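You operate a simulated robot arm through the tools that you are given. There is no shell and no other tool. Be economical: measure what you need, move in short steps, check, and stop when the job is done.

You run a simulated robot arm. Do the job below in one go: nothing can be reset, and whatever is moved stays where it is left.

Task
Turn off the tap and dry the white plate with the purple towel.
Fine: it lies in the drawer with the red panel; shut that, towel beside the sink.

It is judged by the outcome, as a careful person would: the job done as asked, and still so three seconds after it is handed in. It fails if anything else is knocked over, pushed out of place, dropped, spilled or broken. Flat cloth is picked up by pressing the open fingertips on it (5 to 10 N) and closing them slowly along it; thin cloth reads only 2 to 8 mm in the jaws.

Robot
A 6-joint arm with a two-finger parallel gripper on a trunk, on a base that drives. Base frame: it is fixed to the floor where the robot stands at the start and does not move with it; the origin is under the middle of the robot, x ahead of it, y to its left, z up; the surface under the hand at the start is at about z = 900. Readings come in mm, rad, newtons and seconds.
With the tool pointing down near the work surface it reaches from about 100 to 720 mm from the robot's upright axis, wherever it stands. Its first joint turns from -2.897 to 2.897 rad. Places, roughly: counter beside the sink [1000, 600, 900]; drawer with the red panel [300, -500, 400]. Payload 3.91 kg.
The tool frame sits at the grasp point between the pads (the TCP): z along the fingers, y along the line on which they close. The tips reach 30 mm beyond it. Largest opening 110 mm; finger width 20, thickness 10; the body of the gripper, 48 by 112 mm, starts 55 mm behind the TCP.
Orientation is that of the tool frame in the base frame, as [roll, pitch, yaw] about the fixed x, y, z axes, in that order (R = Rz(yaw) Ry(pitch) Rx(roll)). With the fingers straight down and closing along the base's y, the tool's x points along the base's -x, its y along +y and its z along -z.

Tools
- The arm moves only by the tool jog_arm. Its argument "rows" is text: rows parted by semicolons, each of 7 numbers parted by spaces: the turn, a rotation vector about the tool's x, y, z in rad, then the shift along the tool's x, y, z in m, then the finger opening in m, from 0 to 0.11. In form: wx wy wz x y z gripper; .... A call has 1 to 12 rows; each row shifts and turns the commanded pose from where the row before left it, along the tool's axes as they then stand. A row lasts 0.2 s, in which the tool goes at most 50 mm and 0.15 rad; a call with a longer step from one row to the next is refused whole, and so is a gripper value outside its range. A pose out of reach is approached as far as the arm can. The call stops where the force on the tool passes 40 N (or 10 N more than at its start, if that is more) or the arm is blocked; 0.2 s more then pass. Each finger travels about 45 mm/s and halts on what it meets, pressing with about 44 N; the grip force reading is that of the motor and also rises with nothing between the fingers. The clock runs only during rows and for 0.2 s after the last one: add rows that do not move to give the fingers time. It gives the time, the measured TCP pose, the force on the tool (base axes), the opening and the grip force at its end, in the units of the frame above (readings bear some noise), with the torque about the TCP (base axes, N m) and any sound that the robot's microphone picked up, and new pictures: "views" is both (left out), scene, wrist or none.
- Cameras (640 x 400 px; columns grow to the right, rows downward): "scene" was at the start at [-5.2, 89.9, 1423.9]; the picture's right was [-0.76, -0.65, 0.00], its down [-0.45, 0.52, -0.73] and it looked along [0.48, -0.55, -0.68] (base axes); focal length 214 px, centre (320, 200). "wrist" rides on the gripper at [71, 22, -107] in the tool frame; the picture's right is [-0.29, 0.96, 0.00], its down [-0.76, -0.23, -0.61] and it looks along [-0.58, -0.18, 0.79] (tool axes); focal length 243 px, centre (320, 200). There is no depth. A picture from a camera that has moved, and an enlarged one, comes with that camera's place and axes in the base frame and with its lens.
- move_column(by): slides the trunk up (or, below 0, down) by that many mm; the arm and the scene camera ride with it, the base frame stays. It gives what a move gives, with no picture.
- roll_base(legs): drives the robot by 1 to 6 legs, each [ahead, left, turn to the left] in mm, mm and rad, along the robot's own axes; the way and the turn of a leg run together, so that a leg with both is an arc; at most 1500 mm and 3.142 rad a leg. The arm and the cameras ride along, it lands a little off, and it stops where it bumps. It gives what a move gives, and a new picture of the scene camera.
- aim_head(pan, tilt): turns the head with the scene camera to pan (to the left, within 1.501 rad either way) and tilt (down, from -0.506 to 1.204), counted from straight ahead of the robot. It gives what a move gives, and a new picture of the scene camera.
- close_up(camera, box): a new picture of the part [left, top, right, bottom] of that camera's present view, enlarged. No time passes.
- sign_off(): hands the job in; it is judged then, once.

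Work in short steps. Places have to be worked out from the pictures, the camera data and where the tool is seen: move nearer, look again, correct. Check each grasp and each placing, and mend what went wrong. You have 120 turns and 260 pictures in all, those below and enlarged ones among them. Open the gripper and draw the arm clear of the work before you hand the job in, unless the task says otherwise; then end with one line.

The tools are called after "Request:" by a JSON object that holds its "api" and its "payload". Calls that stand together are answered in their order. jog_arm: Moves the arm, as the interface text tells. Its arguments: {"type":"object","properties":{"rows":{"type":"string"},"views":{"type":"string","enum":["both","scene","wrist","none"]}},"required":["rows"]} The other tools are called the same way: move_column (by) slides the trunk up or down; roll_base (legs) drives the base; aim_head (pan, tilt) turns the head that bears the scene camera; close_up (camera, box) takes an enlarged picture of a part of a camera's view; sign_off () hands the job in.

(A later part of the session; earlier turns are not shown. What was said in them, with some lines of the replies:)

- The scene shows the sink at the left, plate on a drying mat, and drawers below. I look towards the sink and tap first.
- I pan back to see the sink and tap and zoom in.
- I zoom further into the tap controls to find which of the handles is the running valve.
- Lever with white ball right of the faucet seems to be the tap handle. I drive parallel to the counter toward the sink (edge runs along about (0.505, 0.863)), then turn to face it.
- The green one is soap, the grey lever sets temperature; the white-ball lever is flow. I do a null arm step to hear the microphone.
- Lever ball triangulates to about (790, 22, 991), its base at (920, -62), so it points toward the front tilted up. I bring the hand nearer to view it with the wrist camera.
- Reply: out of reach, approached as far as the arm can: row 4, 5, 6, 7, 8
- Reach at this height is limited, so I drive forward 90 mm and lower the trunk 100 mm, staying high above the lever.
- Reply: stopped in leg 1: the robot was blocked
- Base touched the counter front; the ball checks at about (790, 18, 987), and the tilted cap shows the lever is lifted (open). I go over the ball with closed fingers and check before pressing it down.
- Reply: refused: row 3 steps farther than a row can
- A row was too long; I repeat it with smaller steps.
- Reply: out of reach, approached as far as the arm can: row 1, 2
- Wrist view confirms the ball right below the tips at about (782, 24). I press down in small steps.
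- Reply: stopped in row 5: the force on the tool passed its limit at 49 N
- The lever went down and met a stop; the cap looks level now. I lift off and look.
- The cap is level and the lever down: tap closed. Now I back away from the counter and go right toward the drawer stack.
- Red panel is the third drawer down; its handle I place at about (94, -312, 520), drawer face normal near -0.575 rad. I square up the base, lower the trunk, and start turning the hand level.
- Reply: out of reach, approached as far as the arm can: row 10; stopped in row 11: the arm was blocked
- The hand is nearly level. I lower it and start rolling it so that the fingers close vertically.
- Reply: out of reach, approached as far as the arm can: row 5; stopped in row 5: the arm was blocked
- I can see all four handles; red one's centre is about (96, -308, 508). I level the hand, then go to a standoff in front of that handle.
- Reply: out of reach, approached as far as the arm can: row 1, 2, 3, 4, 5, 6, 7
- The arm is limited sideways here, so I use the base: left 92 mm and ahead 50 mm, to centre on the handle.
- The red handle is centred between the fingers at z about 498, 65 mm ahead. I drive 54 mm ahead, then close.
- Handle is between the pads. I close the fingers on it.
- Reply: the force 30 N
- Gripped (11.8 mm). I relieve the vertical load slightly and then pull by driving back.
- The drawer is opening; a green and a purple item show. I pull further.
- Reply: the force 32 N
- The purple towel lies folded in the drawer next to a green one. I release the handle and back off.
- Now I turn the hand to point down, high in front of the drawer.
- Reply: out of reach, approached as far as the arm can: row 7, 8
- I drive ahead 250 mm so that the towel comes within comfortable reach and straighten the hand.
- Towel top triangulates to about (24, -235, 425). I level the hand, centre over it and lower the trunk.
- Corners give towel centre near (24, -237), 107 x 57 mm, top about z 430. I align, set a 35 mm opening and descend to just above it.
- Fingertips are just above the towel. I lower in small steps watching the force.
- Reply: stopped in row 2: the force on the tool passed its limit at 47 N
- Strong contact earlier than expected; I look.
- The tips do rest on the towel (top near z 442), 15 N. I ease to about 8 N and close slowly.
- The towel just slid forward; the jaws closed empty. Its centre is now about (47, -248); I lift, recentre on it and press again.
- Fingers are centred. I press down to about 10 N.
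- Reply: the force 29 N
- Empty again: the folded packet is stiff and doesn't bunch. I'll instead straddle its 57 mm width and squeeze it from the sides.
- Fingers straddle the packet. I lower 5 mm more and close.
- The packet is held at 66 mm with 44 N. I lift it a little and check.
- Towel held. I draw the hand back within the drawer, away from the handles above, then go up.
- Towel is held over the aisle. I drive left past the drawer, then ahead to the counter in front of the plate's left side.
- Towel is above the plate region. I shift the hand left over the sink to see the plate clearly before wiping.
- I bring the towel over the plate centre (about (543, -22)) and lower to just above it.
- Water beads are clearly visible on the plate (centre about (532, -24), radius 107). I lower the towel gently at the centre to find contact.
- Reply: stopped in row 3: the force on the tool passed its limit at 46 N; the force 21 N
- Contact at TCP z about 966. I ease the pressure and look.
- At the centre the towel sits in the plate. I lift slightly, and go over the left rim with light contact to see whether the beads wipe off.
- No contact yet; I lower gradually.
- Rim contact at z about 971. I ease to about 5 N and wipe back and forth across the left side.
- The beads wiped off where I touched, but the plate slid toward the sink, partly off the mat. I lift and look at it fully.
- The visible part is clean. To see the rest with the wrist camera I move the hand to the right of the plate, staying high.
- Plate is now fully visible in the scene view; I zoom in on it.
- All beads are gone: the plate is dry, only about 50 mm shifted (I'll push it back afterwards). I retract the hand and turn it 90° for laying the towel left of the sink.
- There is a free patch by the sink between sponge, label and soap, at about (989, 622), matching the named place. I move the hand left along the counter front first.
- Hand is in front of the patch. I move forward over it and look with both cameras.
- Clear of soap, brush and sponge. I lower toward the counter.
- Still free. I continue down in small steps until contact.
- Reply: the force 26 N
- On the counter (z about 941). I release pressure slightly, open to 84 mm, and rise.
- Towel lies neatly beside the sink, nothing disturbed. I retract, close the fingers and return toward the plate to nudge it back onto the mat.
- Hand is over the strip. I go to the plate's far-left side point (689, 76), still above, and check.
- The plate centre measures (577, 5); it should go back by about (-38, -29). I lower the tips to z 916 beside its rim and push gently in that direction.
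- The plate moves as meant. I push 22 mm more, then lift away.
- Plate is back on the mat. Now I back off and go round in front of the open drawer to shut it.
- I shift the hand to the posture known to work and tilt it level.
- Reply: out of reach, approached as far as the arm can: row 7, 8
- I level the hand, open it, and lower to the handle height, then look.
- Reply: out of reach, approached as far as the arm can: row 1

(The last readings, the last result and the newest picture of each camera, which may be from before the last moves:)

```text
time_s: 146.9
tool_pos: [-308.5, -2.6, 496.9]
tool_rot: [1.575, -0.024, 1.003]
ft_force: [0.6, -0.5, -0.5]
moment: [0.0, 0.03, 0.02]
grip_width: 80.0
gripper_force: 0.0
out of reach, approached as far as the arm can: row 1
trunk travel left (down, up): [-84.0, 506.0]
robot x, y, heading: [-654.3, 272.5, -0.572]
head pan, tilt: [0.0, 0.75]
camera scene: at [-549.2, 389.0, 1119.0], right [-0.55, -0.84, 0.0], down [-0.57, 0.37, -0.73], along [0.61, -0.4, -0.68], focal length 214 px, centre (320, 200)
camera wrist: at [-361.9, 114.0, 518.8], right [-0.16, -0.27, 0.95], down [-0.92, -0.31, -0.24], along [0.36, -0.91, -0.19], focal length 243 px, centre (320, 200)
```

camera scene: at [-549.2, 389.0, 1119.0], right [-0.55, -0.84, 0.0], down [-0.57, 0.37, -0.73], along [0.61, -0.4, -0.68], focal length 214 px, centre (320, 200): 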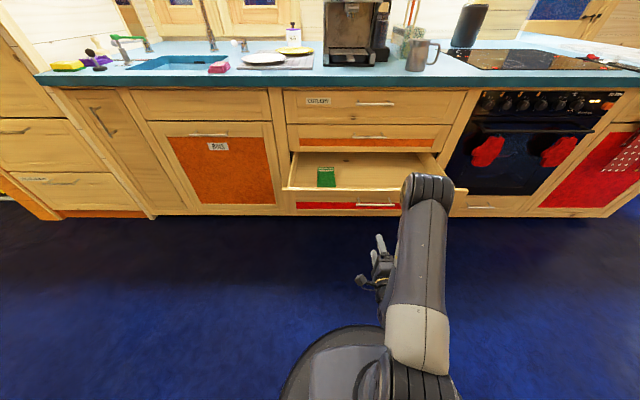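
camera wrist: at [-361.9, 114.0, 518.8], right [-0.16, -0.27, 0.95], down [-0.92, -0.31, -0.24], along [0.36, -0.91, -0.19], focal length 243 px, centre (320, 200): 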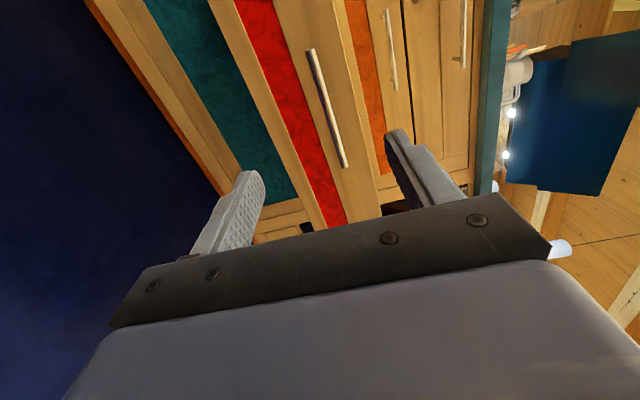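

The handle lies between the fingers ahead. I drive ahead 110 mm and 34 mm right, then check.

Request:
{"api": "roll_base", "payload": {"legs": [[110, -34, 0]]}}

Request:
{"api": "jog_arm", "payload": {"rows": "0 0 0 0 0 0 0.08", "views": "wrist"}}

```text
time_s: 148.1
tool_pos: [-232.1, -89.2, 496.0]
tool_rot: [1.576, -0.023, 1.008]
ft_force: [0.1, 0.5, 0.8]
moment: [0.0, 0.02, -0.01]
grip_width: 80.3
gripper_force: 0.0
trunk travel left (down, up): [-84.0, 506.0]
robot x, y, heading: [-579.8, 184.3, -0.572]
head pan, tilt: [0.0, 0.75]
camera scene: at [-475.5, 301.0, 1119.0], right [-0.54, -0.84, 0.0], down [-0.57, 0.37, -0.73], along [0.61, -0.4, -0.68], focal length 214 px, centre (320, 200)
```

scene: 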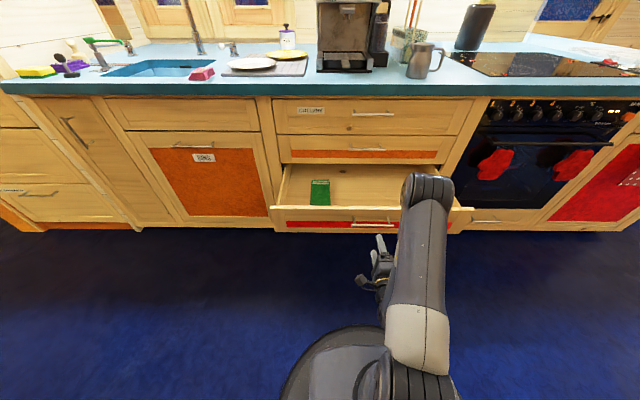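

```text
time_s: 148.5
tool_pos: [-232.4, -87.5, 496.3]
tool_rot: [1.575, -0.023, 1.009]
ft_force: [0.5, 0.1, 0.7]
moment: [0.01, 0.04, -0.01]
grip_width: 79.7
gripper_force: 0.2
trunk travel left (down, up): [-84.0, 506.0]
robot x, y, heading: [-576.3, 185.7, -0.575]
head pan, tilt: [0.0, 0.75]
camera wrist: at [-287.2, 26.7, 519.2], right [-0.16, -0.27, 0.95], down [-0.92, -0.31, -0.24], along [0.36, -0.91, -0.19], focal length 243 px, centre (320, 200)
```

wrist: 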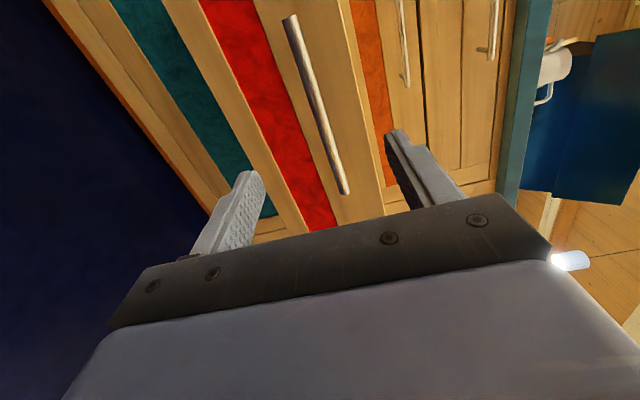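

Centred with the bar about 62 mm ahead. I drive 54 mm and grip.

Request:
{"api": "roll_base", "payload": {"legs": [[54, 0, 0]]}}

Request:
{"api": "jog_arm", "payload": {"rows": "0 0 0 0 0 0 0.05;0 0 0 0 0 0 0.03;0 0 0 0 0 0 0.0;0 0 0 0 0 0 0;0 0 0 0 0 0 0;0 0 0 0 0 0 0", "views": "wrist"}}

```text
time_s: 149.4
tool_pos: [-188.2, -119.1, 497.4]
tool_rot: [1.577, -0.024, 1.006]
ft_force: [1.1, -1.1, 0.9]
moment: [0.0, -0.01, -0.02]
grip_width: 80.0
gripper_force: 0.3
trunk travel left (down, up): [-84.0, 506.0]
robot x, y, heading: [-538.1, 154.2, -0.574]
head pan, tilt: [0.0, 0.75]
camera scene: at [-429.9, 271.5, 1119.0], right [-0.54, -0.84, 0.0], down [-0.57, 0.37, -0.73], along [0.61, -0.4, -0.68], focal length 214 px, centre (320, 200)
```

scene: 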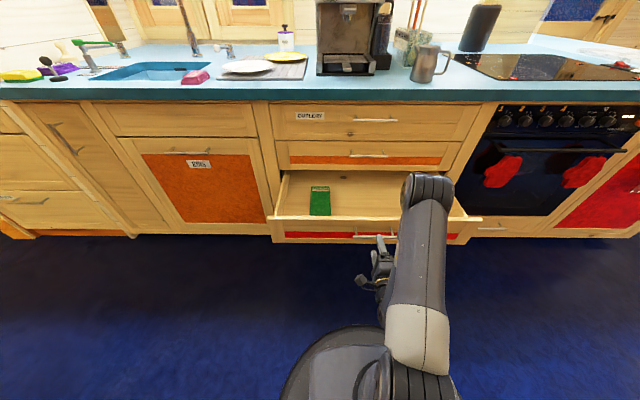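

```text
time_s: 150.8
tool_pos: [-187.3, -120.2, 495.3]
tool_rot: [1.574, -0.022, 1.006]
ft_force: [-0.5, -0.8, 0.5]
moment: [0.01, 0.02, 0.01]
grip_width: 0.1
gripper_force: 37.9
trunk travel left (down, up): [-84.0, 506.0]
robot x, y, heading: [-533.5, 158.4, -0.573]
head pan, tilt: [0.0, 0.75]
camera wrist: at [-241.9, -2.9, 519.1], right [-0.16, -0.27, 0.95], down [-0.92, -0.31, -0.24], along [0.36, -0.91, -0.19], focal length 243 px, centre (320, 200)
```

wrist: 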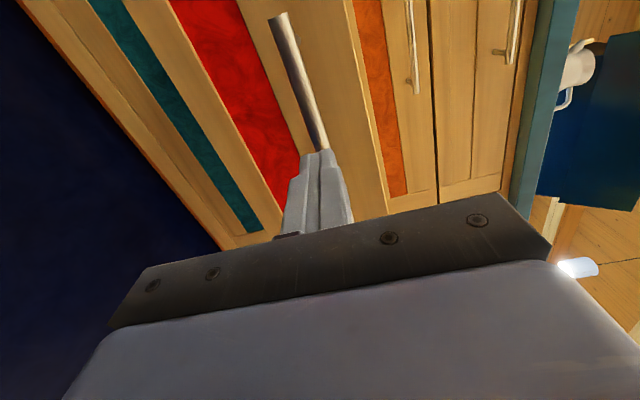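

The bar is a bit farther than before, jaws closed empty just before it. I reopen, advance 32 mm and grip again.

Request:
{"api": "jog_arm", "payload": {"rows": "0 0 0 0 0.002 0 0.03;0 0 0 0 0 0 0.06;0 0 0 0 0 0 0.07;0 0 0 0 0 0 0.07", "views": "none"}}

Request:
{"api": "roll_base", "payload": {"legs": [[32, 0, 0]]}}

Request:
{"api": "jog_arm", "payload": {"rows": "0 0 0 0 0 0 0.05;0 0 0 0 0 0 0.03;0 0 0 0 0 0 0.0;0 0 0 0 0 0 0;0 0 0 0 0 0 0;0 0 0 0 0 0 0", "views": "wrist"}}

```text
time_s: 151.8
tool_pos: [-187.5, -118.7, 498.2]
tool_rot: [1.576, -0.023, 1.007]
ft_force: [-0.1, -0.9, 0.1]
moment: [0.01, 0.01, 0.02]
grip_width: 70.0
gripper_force: 0.0
trunk travel left (down, up): [-84.0, 506.0]
robot x, y, heading: [-531.2, 156.2, -0.577]
head pan, tilt: [0.0, 0.75]
```

```text
time_s: 152.7
tool_pos: [-159.2, -136.2, 497.4]
tool_rot: [1.577, -0.022, 1.006]
ft_force: [-0.1, -0.3, 0.2]
moment: [0.02, 0.0, 0.02]
grip_width: 69.9
gripper_force: 0.0
trunk travel left (down, up): [-84.0, 506.0]
robot x, y, heading: [-506.1, 137.8, -0.576]
head pan, tilt: [0.0, 0.75]
camera scene: at [-403.3, 254.2, 1119.0], right [-0.54, -0.84, 0.0], down [-0.57, 0.37, -0.73], along [0.61, -0.4, -0.68], focal length 214 px, centre (320, 200)
```

scene: 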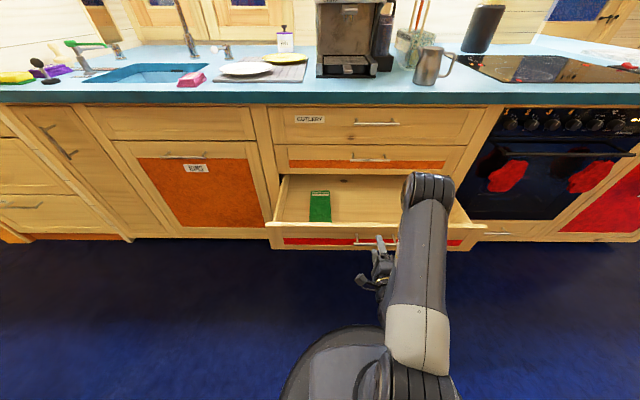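

```text
time_s: 154.1
tool_pos: [-162.0, -136.5, 497.2]
tool_rot: [1.579, -0.023, 1.008]
ft_force: [-1.3, 0.2, -12.4]
moment: [-0.61, 0.79, 0.05]
grip_width: 12.1
gripper_force: 44.3
trunk travel left (down, up): [-84.0, 506.0]
robot x, y, heading: [-506.6, 135.5, -0.575]
head pan, tilt: [0.0, 0.75]
camera wrist: at [-215.3, -20.3, 520.2], right [-0.16, -0.27, 0.95], down [-0.92, -0.31, -0.24], along [0.36, -0.91, -0.2], focal length 243 px, centre (320, 200)
```

wrist: 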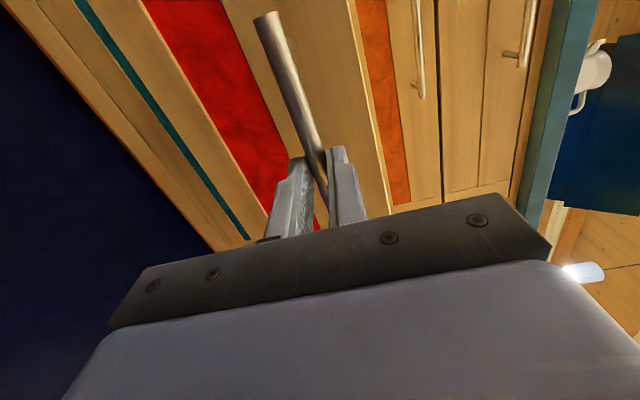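

Gripped. I push the drawer in by driving ahead.

Request:
{"api": "roll_base", "payload": {"legs": [[270, 0, 0]]}}

```text
time_s: 155.6
tool_pos: [-3.3, -240.4, 497.0]
tool_rot: [1.58, -0.019, 0.998]
ft_force: [0.0, 0.9, -0.6]
moment: [-0.8, 0.63, 0.23]
grip_width: 12.0
gripper_force: 45.7
trunk travel left (down, up): [-84.0, 506.0]
robot x, y, heading: [-346.7, 35.4, -0.574]
head pan, tilt: [0.0, 0.75]
stopped in leg 1: the force on the tool passed its limit at 42 N (the readings are from after the stop); the commanded pose is now the measured one
camera scene: at [-245.0, 151.6, 1119.2], right [-0.54, -0.84, 0.0], down [-0.57, 0.37, -0.73], along [0.61, -0.4, -0.68], focal length 214 px, centre (320, 200)
```

scene: 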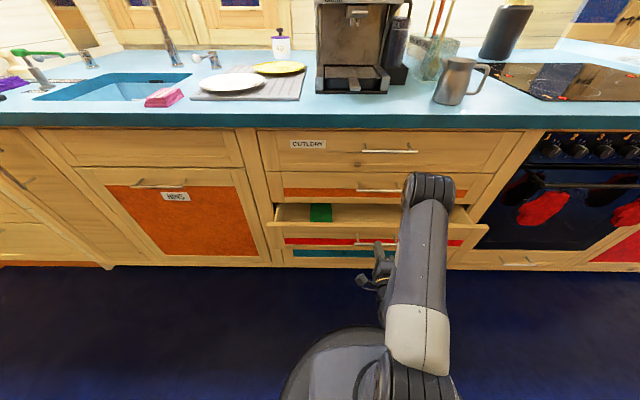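

Force built up midway (drift); the load has relaxed now. I continue in shorter pushes.

Request:
{"api": "roll_base", "payload": {"legs": [[60, 0, 0]]}}

Request:
{"api": "roll_base", "payload": {"legs": [[50, 0, 0]]}}

```text
time_s: 156.6
tool_pos: [47.6, -274.7, 497.4]
tool_rot: [1.579, -0.021, 0.996]
ft_force: [-3.3, -3.3, -2.3]
moment: [-0.74, 0.53, -0.04]
grip_width: 11.8
gripper_force: 45.0
trunk travel left (down, up): [-84.0, 506.0]
robot x, y, heading: [-299.4, 1.7, -0.574]
head pan, tilt: [0.0, 0.75]
camera scene: at [-193.6, 118.1, 1119.0], right [-0.54, -0.84, 0.0], down [-0.57, 0.37, -0.73], along [0.61, -0.4, -0.68], focal length 214 px, centre (320, 200)
```

scene: 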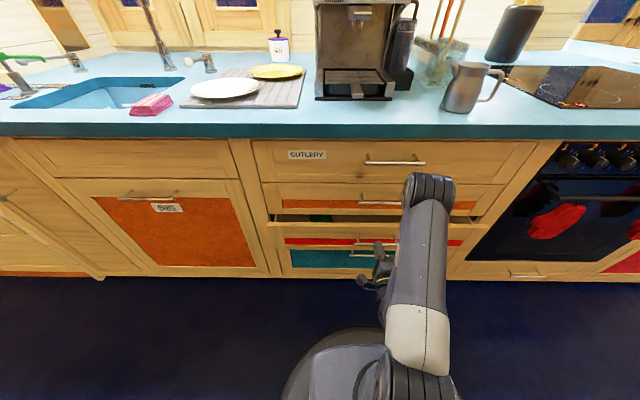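

```text
time_s: 157.5
tool_pos: [87.7, -301.3, 497.4]
tool_rot: [1.579, -0.018, 0.995]
ft_force: [-1.8, -4.5, -0.8]
moment: [-0.79, 0.54, -0.18]
grip_width: 11.6
gripper_force: 44.8
trunk travel left (down, up): [-84.0, 506.0]
robot x, y, heading: [-254.5, -19.3, -0.577]
head pan, tilt: [0.0, 0.75]
camera scene: at [-152.9, 91.7, 1119.0], right [-0.54, -0.84, 0.0], down [-0.57, 0.37, -0.73], along [0.61, -0.4, -0.68], focal length 214 px, centre (320, 200)
```

scene: 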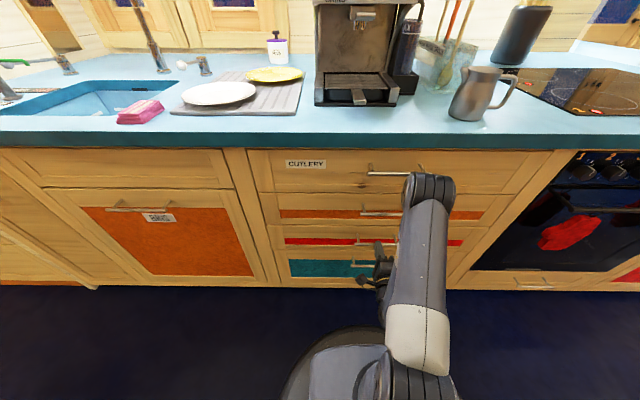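

Nearly shut. I push a last bit until it stops.

Request:
{"api": "roll_base", "payload": {"legs": [[20, 0, 0]]}}

Request:
{"api": "close_up", "payload": {"camera": "scene", "box": [230, 140, 540, 300]}}

```text
time_s: 158.3
tool_pos: [92.2, -304.4, 496.2]
tool_rot: [1.586, -0.017, 0.995]
ft_force: [-3.3, 3.2, 4.4]
moment: [-0.83, 0.43, 0.2]
grip_width: 11.8
gripper_force: 45.8
trunk travel left (down, up): [-84.0, 506.0]
robot x, y, heading: [-246.7, -25.9, -0.576]
head pan, tilt: [0.0, 0.75]
stopped in leg 1: the force on the tool passed its limit at 58 N (the readings are from after the stop); the commanded pose is now the measured one
camera scene: at [-145.0, 86.9, 1118.9], right [-0.54, -0.84, 0.0], down [-0.57, 0.37, -0.73], along [0.61, -0.4, -0.68], focal length 214 px, centre (320, 200)
```

scene: 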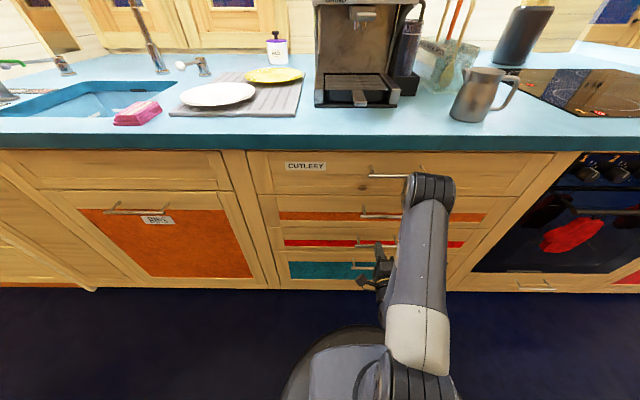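

```text
2.06 times, centred on (385, 220) of scene
camera zoom: at [-145.0, 86.9, 1118.9], right [-0.54, -0.84, 0.0], down [-0.57, 0.37, -0.73], along [0.61, -0.4, -0.68], focal length 443 px, centre (186, 159)
```

zoom: 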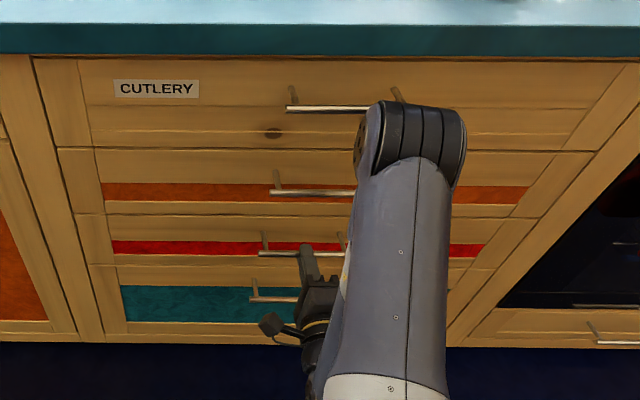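

The drawer is shut flush. I release, back off gently and check that it stays shut.

Request:
{"api": "jog_arm", "payload": {"rows": "0 0 0 0 0 0 0.02;0 0 0 0 0 0 0.05;0 0 0 0 0 0 0.08;0 0 0 0 0 0 0.08;0 0 0 0 0 0 0.08", "views": "none"}}

Request:
{"api": "roll_base", "payload": {"legs": [[-250, 0, 0]]}}

Request:
{"api": "move_column", "payload": {"by": 400}}

Request:
{"api": "aim_head", "payload": {"pan": 0.1, "tilt": 0.65}}

```text
time_s: 159.5
tool_pos: [92.4, -305.0, 496.4]
tool_rot: [1.588, -0.018, 0.994]
ft_force: [-0.1, 0.4, -0.2]
moment: [0.03, 0.05, 0.02]
grip_width: 80.1
gripper_force: 0.0
trunk travel left (down, up): [-84.0, 506.0]
robot x, y, heading: [-249.3, -29.7, -0.574]
head pan, tilt: [0.0, 0.75]
```

```text
time_s: 161.3
tool_pos: [-114.6, -170.9, 496.7]
tool_rot: [1.587, -0.018, 0.99]
ft_force: [-0.8, -0.7, -0.4]
moment: [-0.02, 0.02, -0.03]
grip_width: 79.9
gripper_force: 0.0
trunk travel left (down, up): [-84.0, 506.0]
robot x, y, heading: [-452.8, 102.6, -0.573]
head pan, tilt: [0.0, 0.75]
camera scene: at [-351.8, 220.8, 1119.0], right [-0.54, -0.84, 0.0], down [-0.57, 0.37, -0.73], along [0.61, -0.4, -0.68], focal length 214 px, centre (320, 200)
```

scene: 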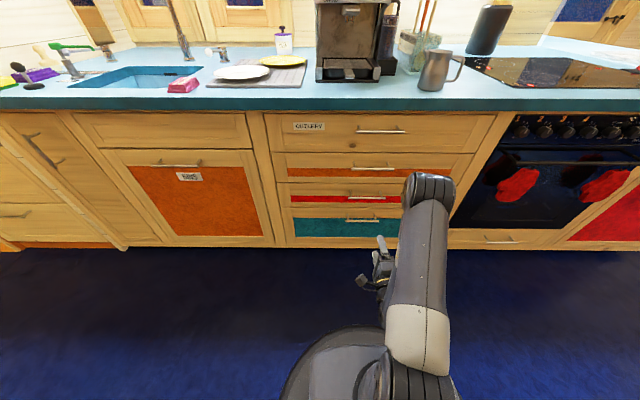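

```text
time_s: 165.2
tool_pos: [-114.0, -171.3, 897.2]
tool_rot: [1.589, -0.016, 0.991]
ft_force: [0.4, 0.2, -0.7]
moment: [0.02, -0.04, -0.02]
grip_width: 80.1
gripper_force: 0.0
trunk travel left (down, up): [-484.0, 106.0]
robot x, y, heading: [-456.2, 103.9, -0.579]
head pan, tilt: [0.0, 0.75]
```

```text
time_s: 165.8
tool_pos: [-113.9, -171.2, 896.8]
tool_rot: [1.587, -0.017, 0.989]
ft_force: [1.0, -0.4, -0.4]
moment: [-0.03, 0.0, 0.03]
grip_width: 80.0
gripper_force: 0.0
trunk travel left (down, up): [-484.0, 106.0]
robot x, y, heading: [-455.3, 105.6, -0.578]
head pan, tilt: [0.099, 0.649]
camera scene: at [-344.1, 226.1, 1527.6], right [-0.46, -0.89, 0.0], down [-0.54, 0.28, -0.8], along [0.71, -0.37, -0.6], focal length 214 px, centre (320, 200)
```

scene: 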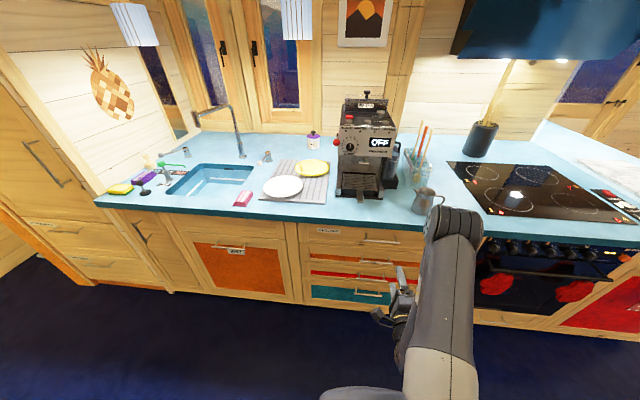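

Request:
{"api": "close_up", "payload": {"camera": "scene", "box": [100, 90, 350, 230]}}

Request:
{"api": "close_up", "payload": {"camera": "scene", "box": [240, 140, 340, 210]}}

Request:
{"api": "close_up", "payload": {"camera": "scene", "box": [290, 210, 440, 310]}}

```text
2.56 times, centred on (225, 160) of scene
camera zoom: at [-344.1, 226.1, 1527.6], right [-0.46, -0.89, 0.0], down [-0.54, 0.28, -0.8], along [0.71, -0.37, -0.6], focal length 549 px, centre (563, 302)
```

zoom: 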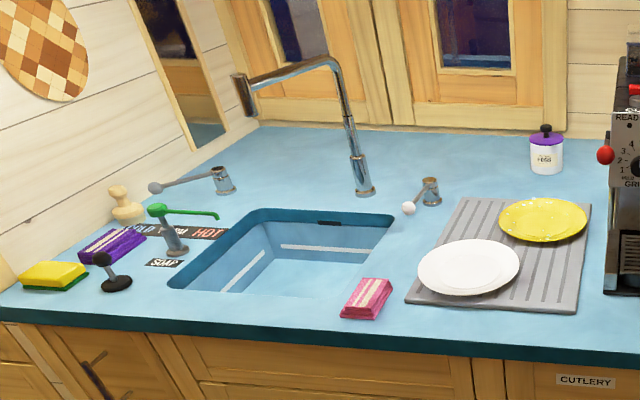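

```text
5.71 times, centred on (290, 175) of scene
camera zoom: at [-344.1, 226.1, 1527.6], right [-0.46, -0.89, 0.0], down [-0.54, 0.28, -0.8], along [0.71, -0.37, -0.6], focal length 1226 px, centre (491, 343)
```

zoom: 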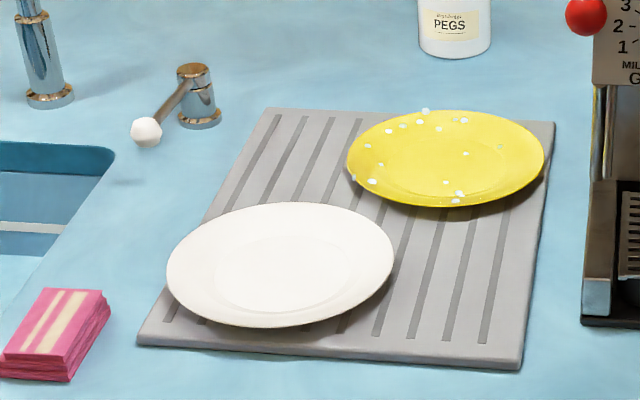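

```text
4.00 times, centred on (365, 260) of scene
camera zoom: at [-344.1, 226.1, 1527.6], right [-0.46, -0.89, 0.0], down [-0.54, 0.28, -0.8], along [0.71, -0.37, -0.6], focal length 858 px, centre (140, -40)
```

zoom: 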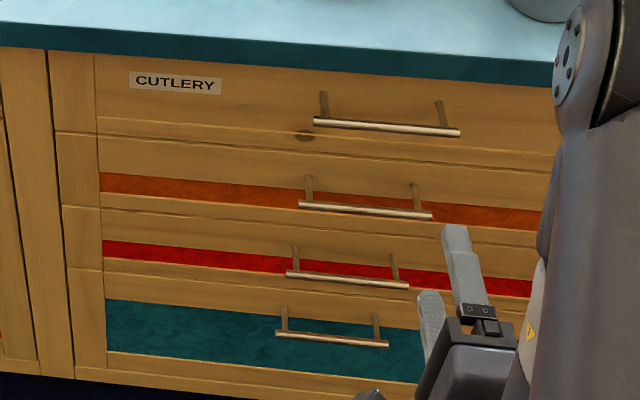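

The tap lever is down, the white plate is dry and back on the mat, the purple towel lies beside the sink, and the drawer is shut. The gripper is open and the arm is clear, so I hand in.

Request:
{"api": "sign_off", "payload": {}}

```text
The job is handed in.
```

I turned the tap off, dried the white plate with the purple towel, laid the towel beside the sink, and shut the red-panel drawer; the plate slid about 50 mm while I wiped it, and I pushed it back onto its mat to within roughly a centimetre.
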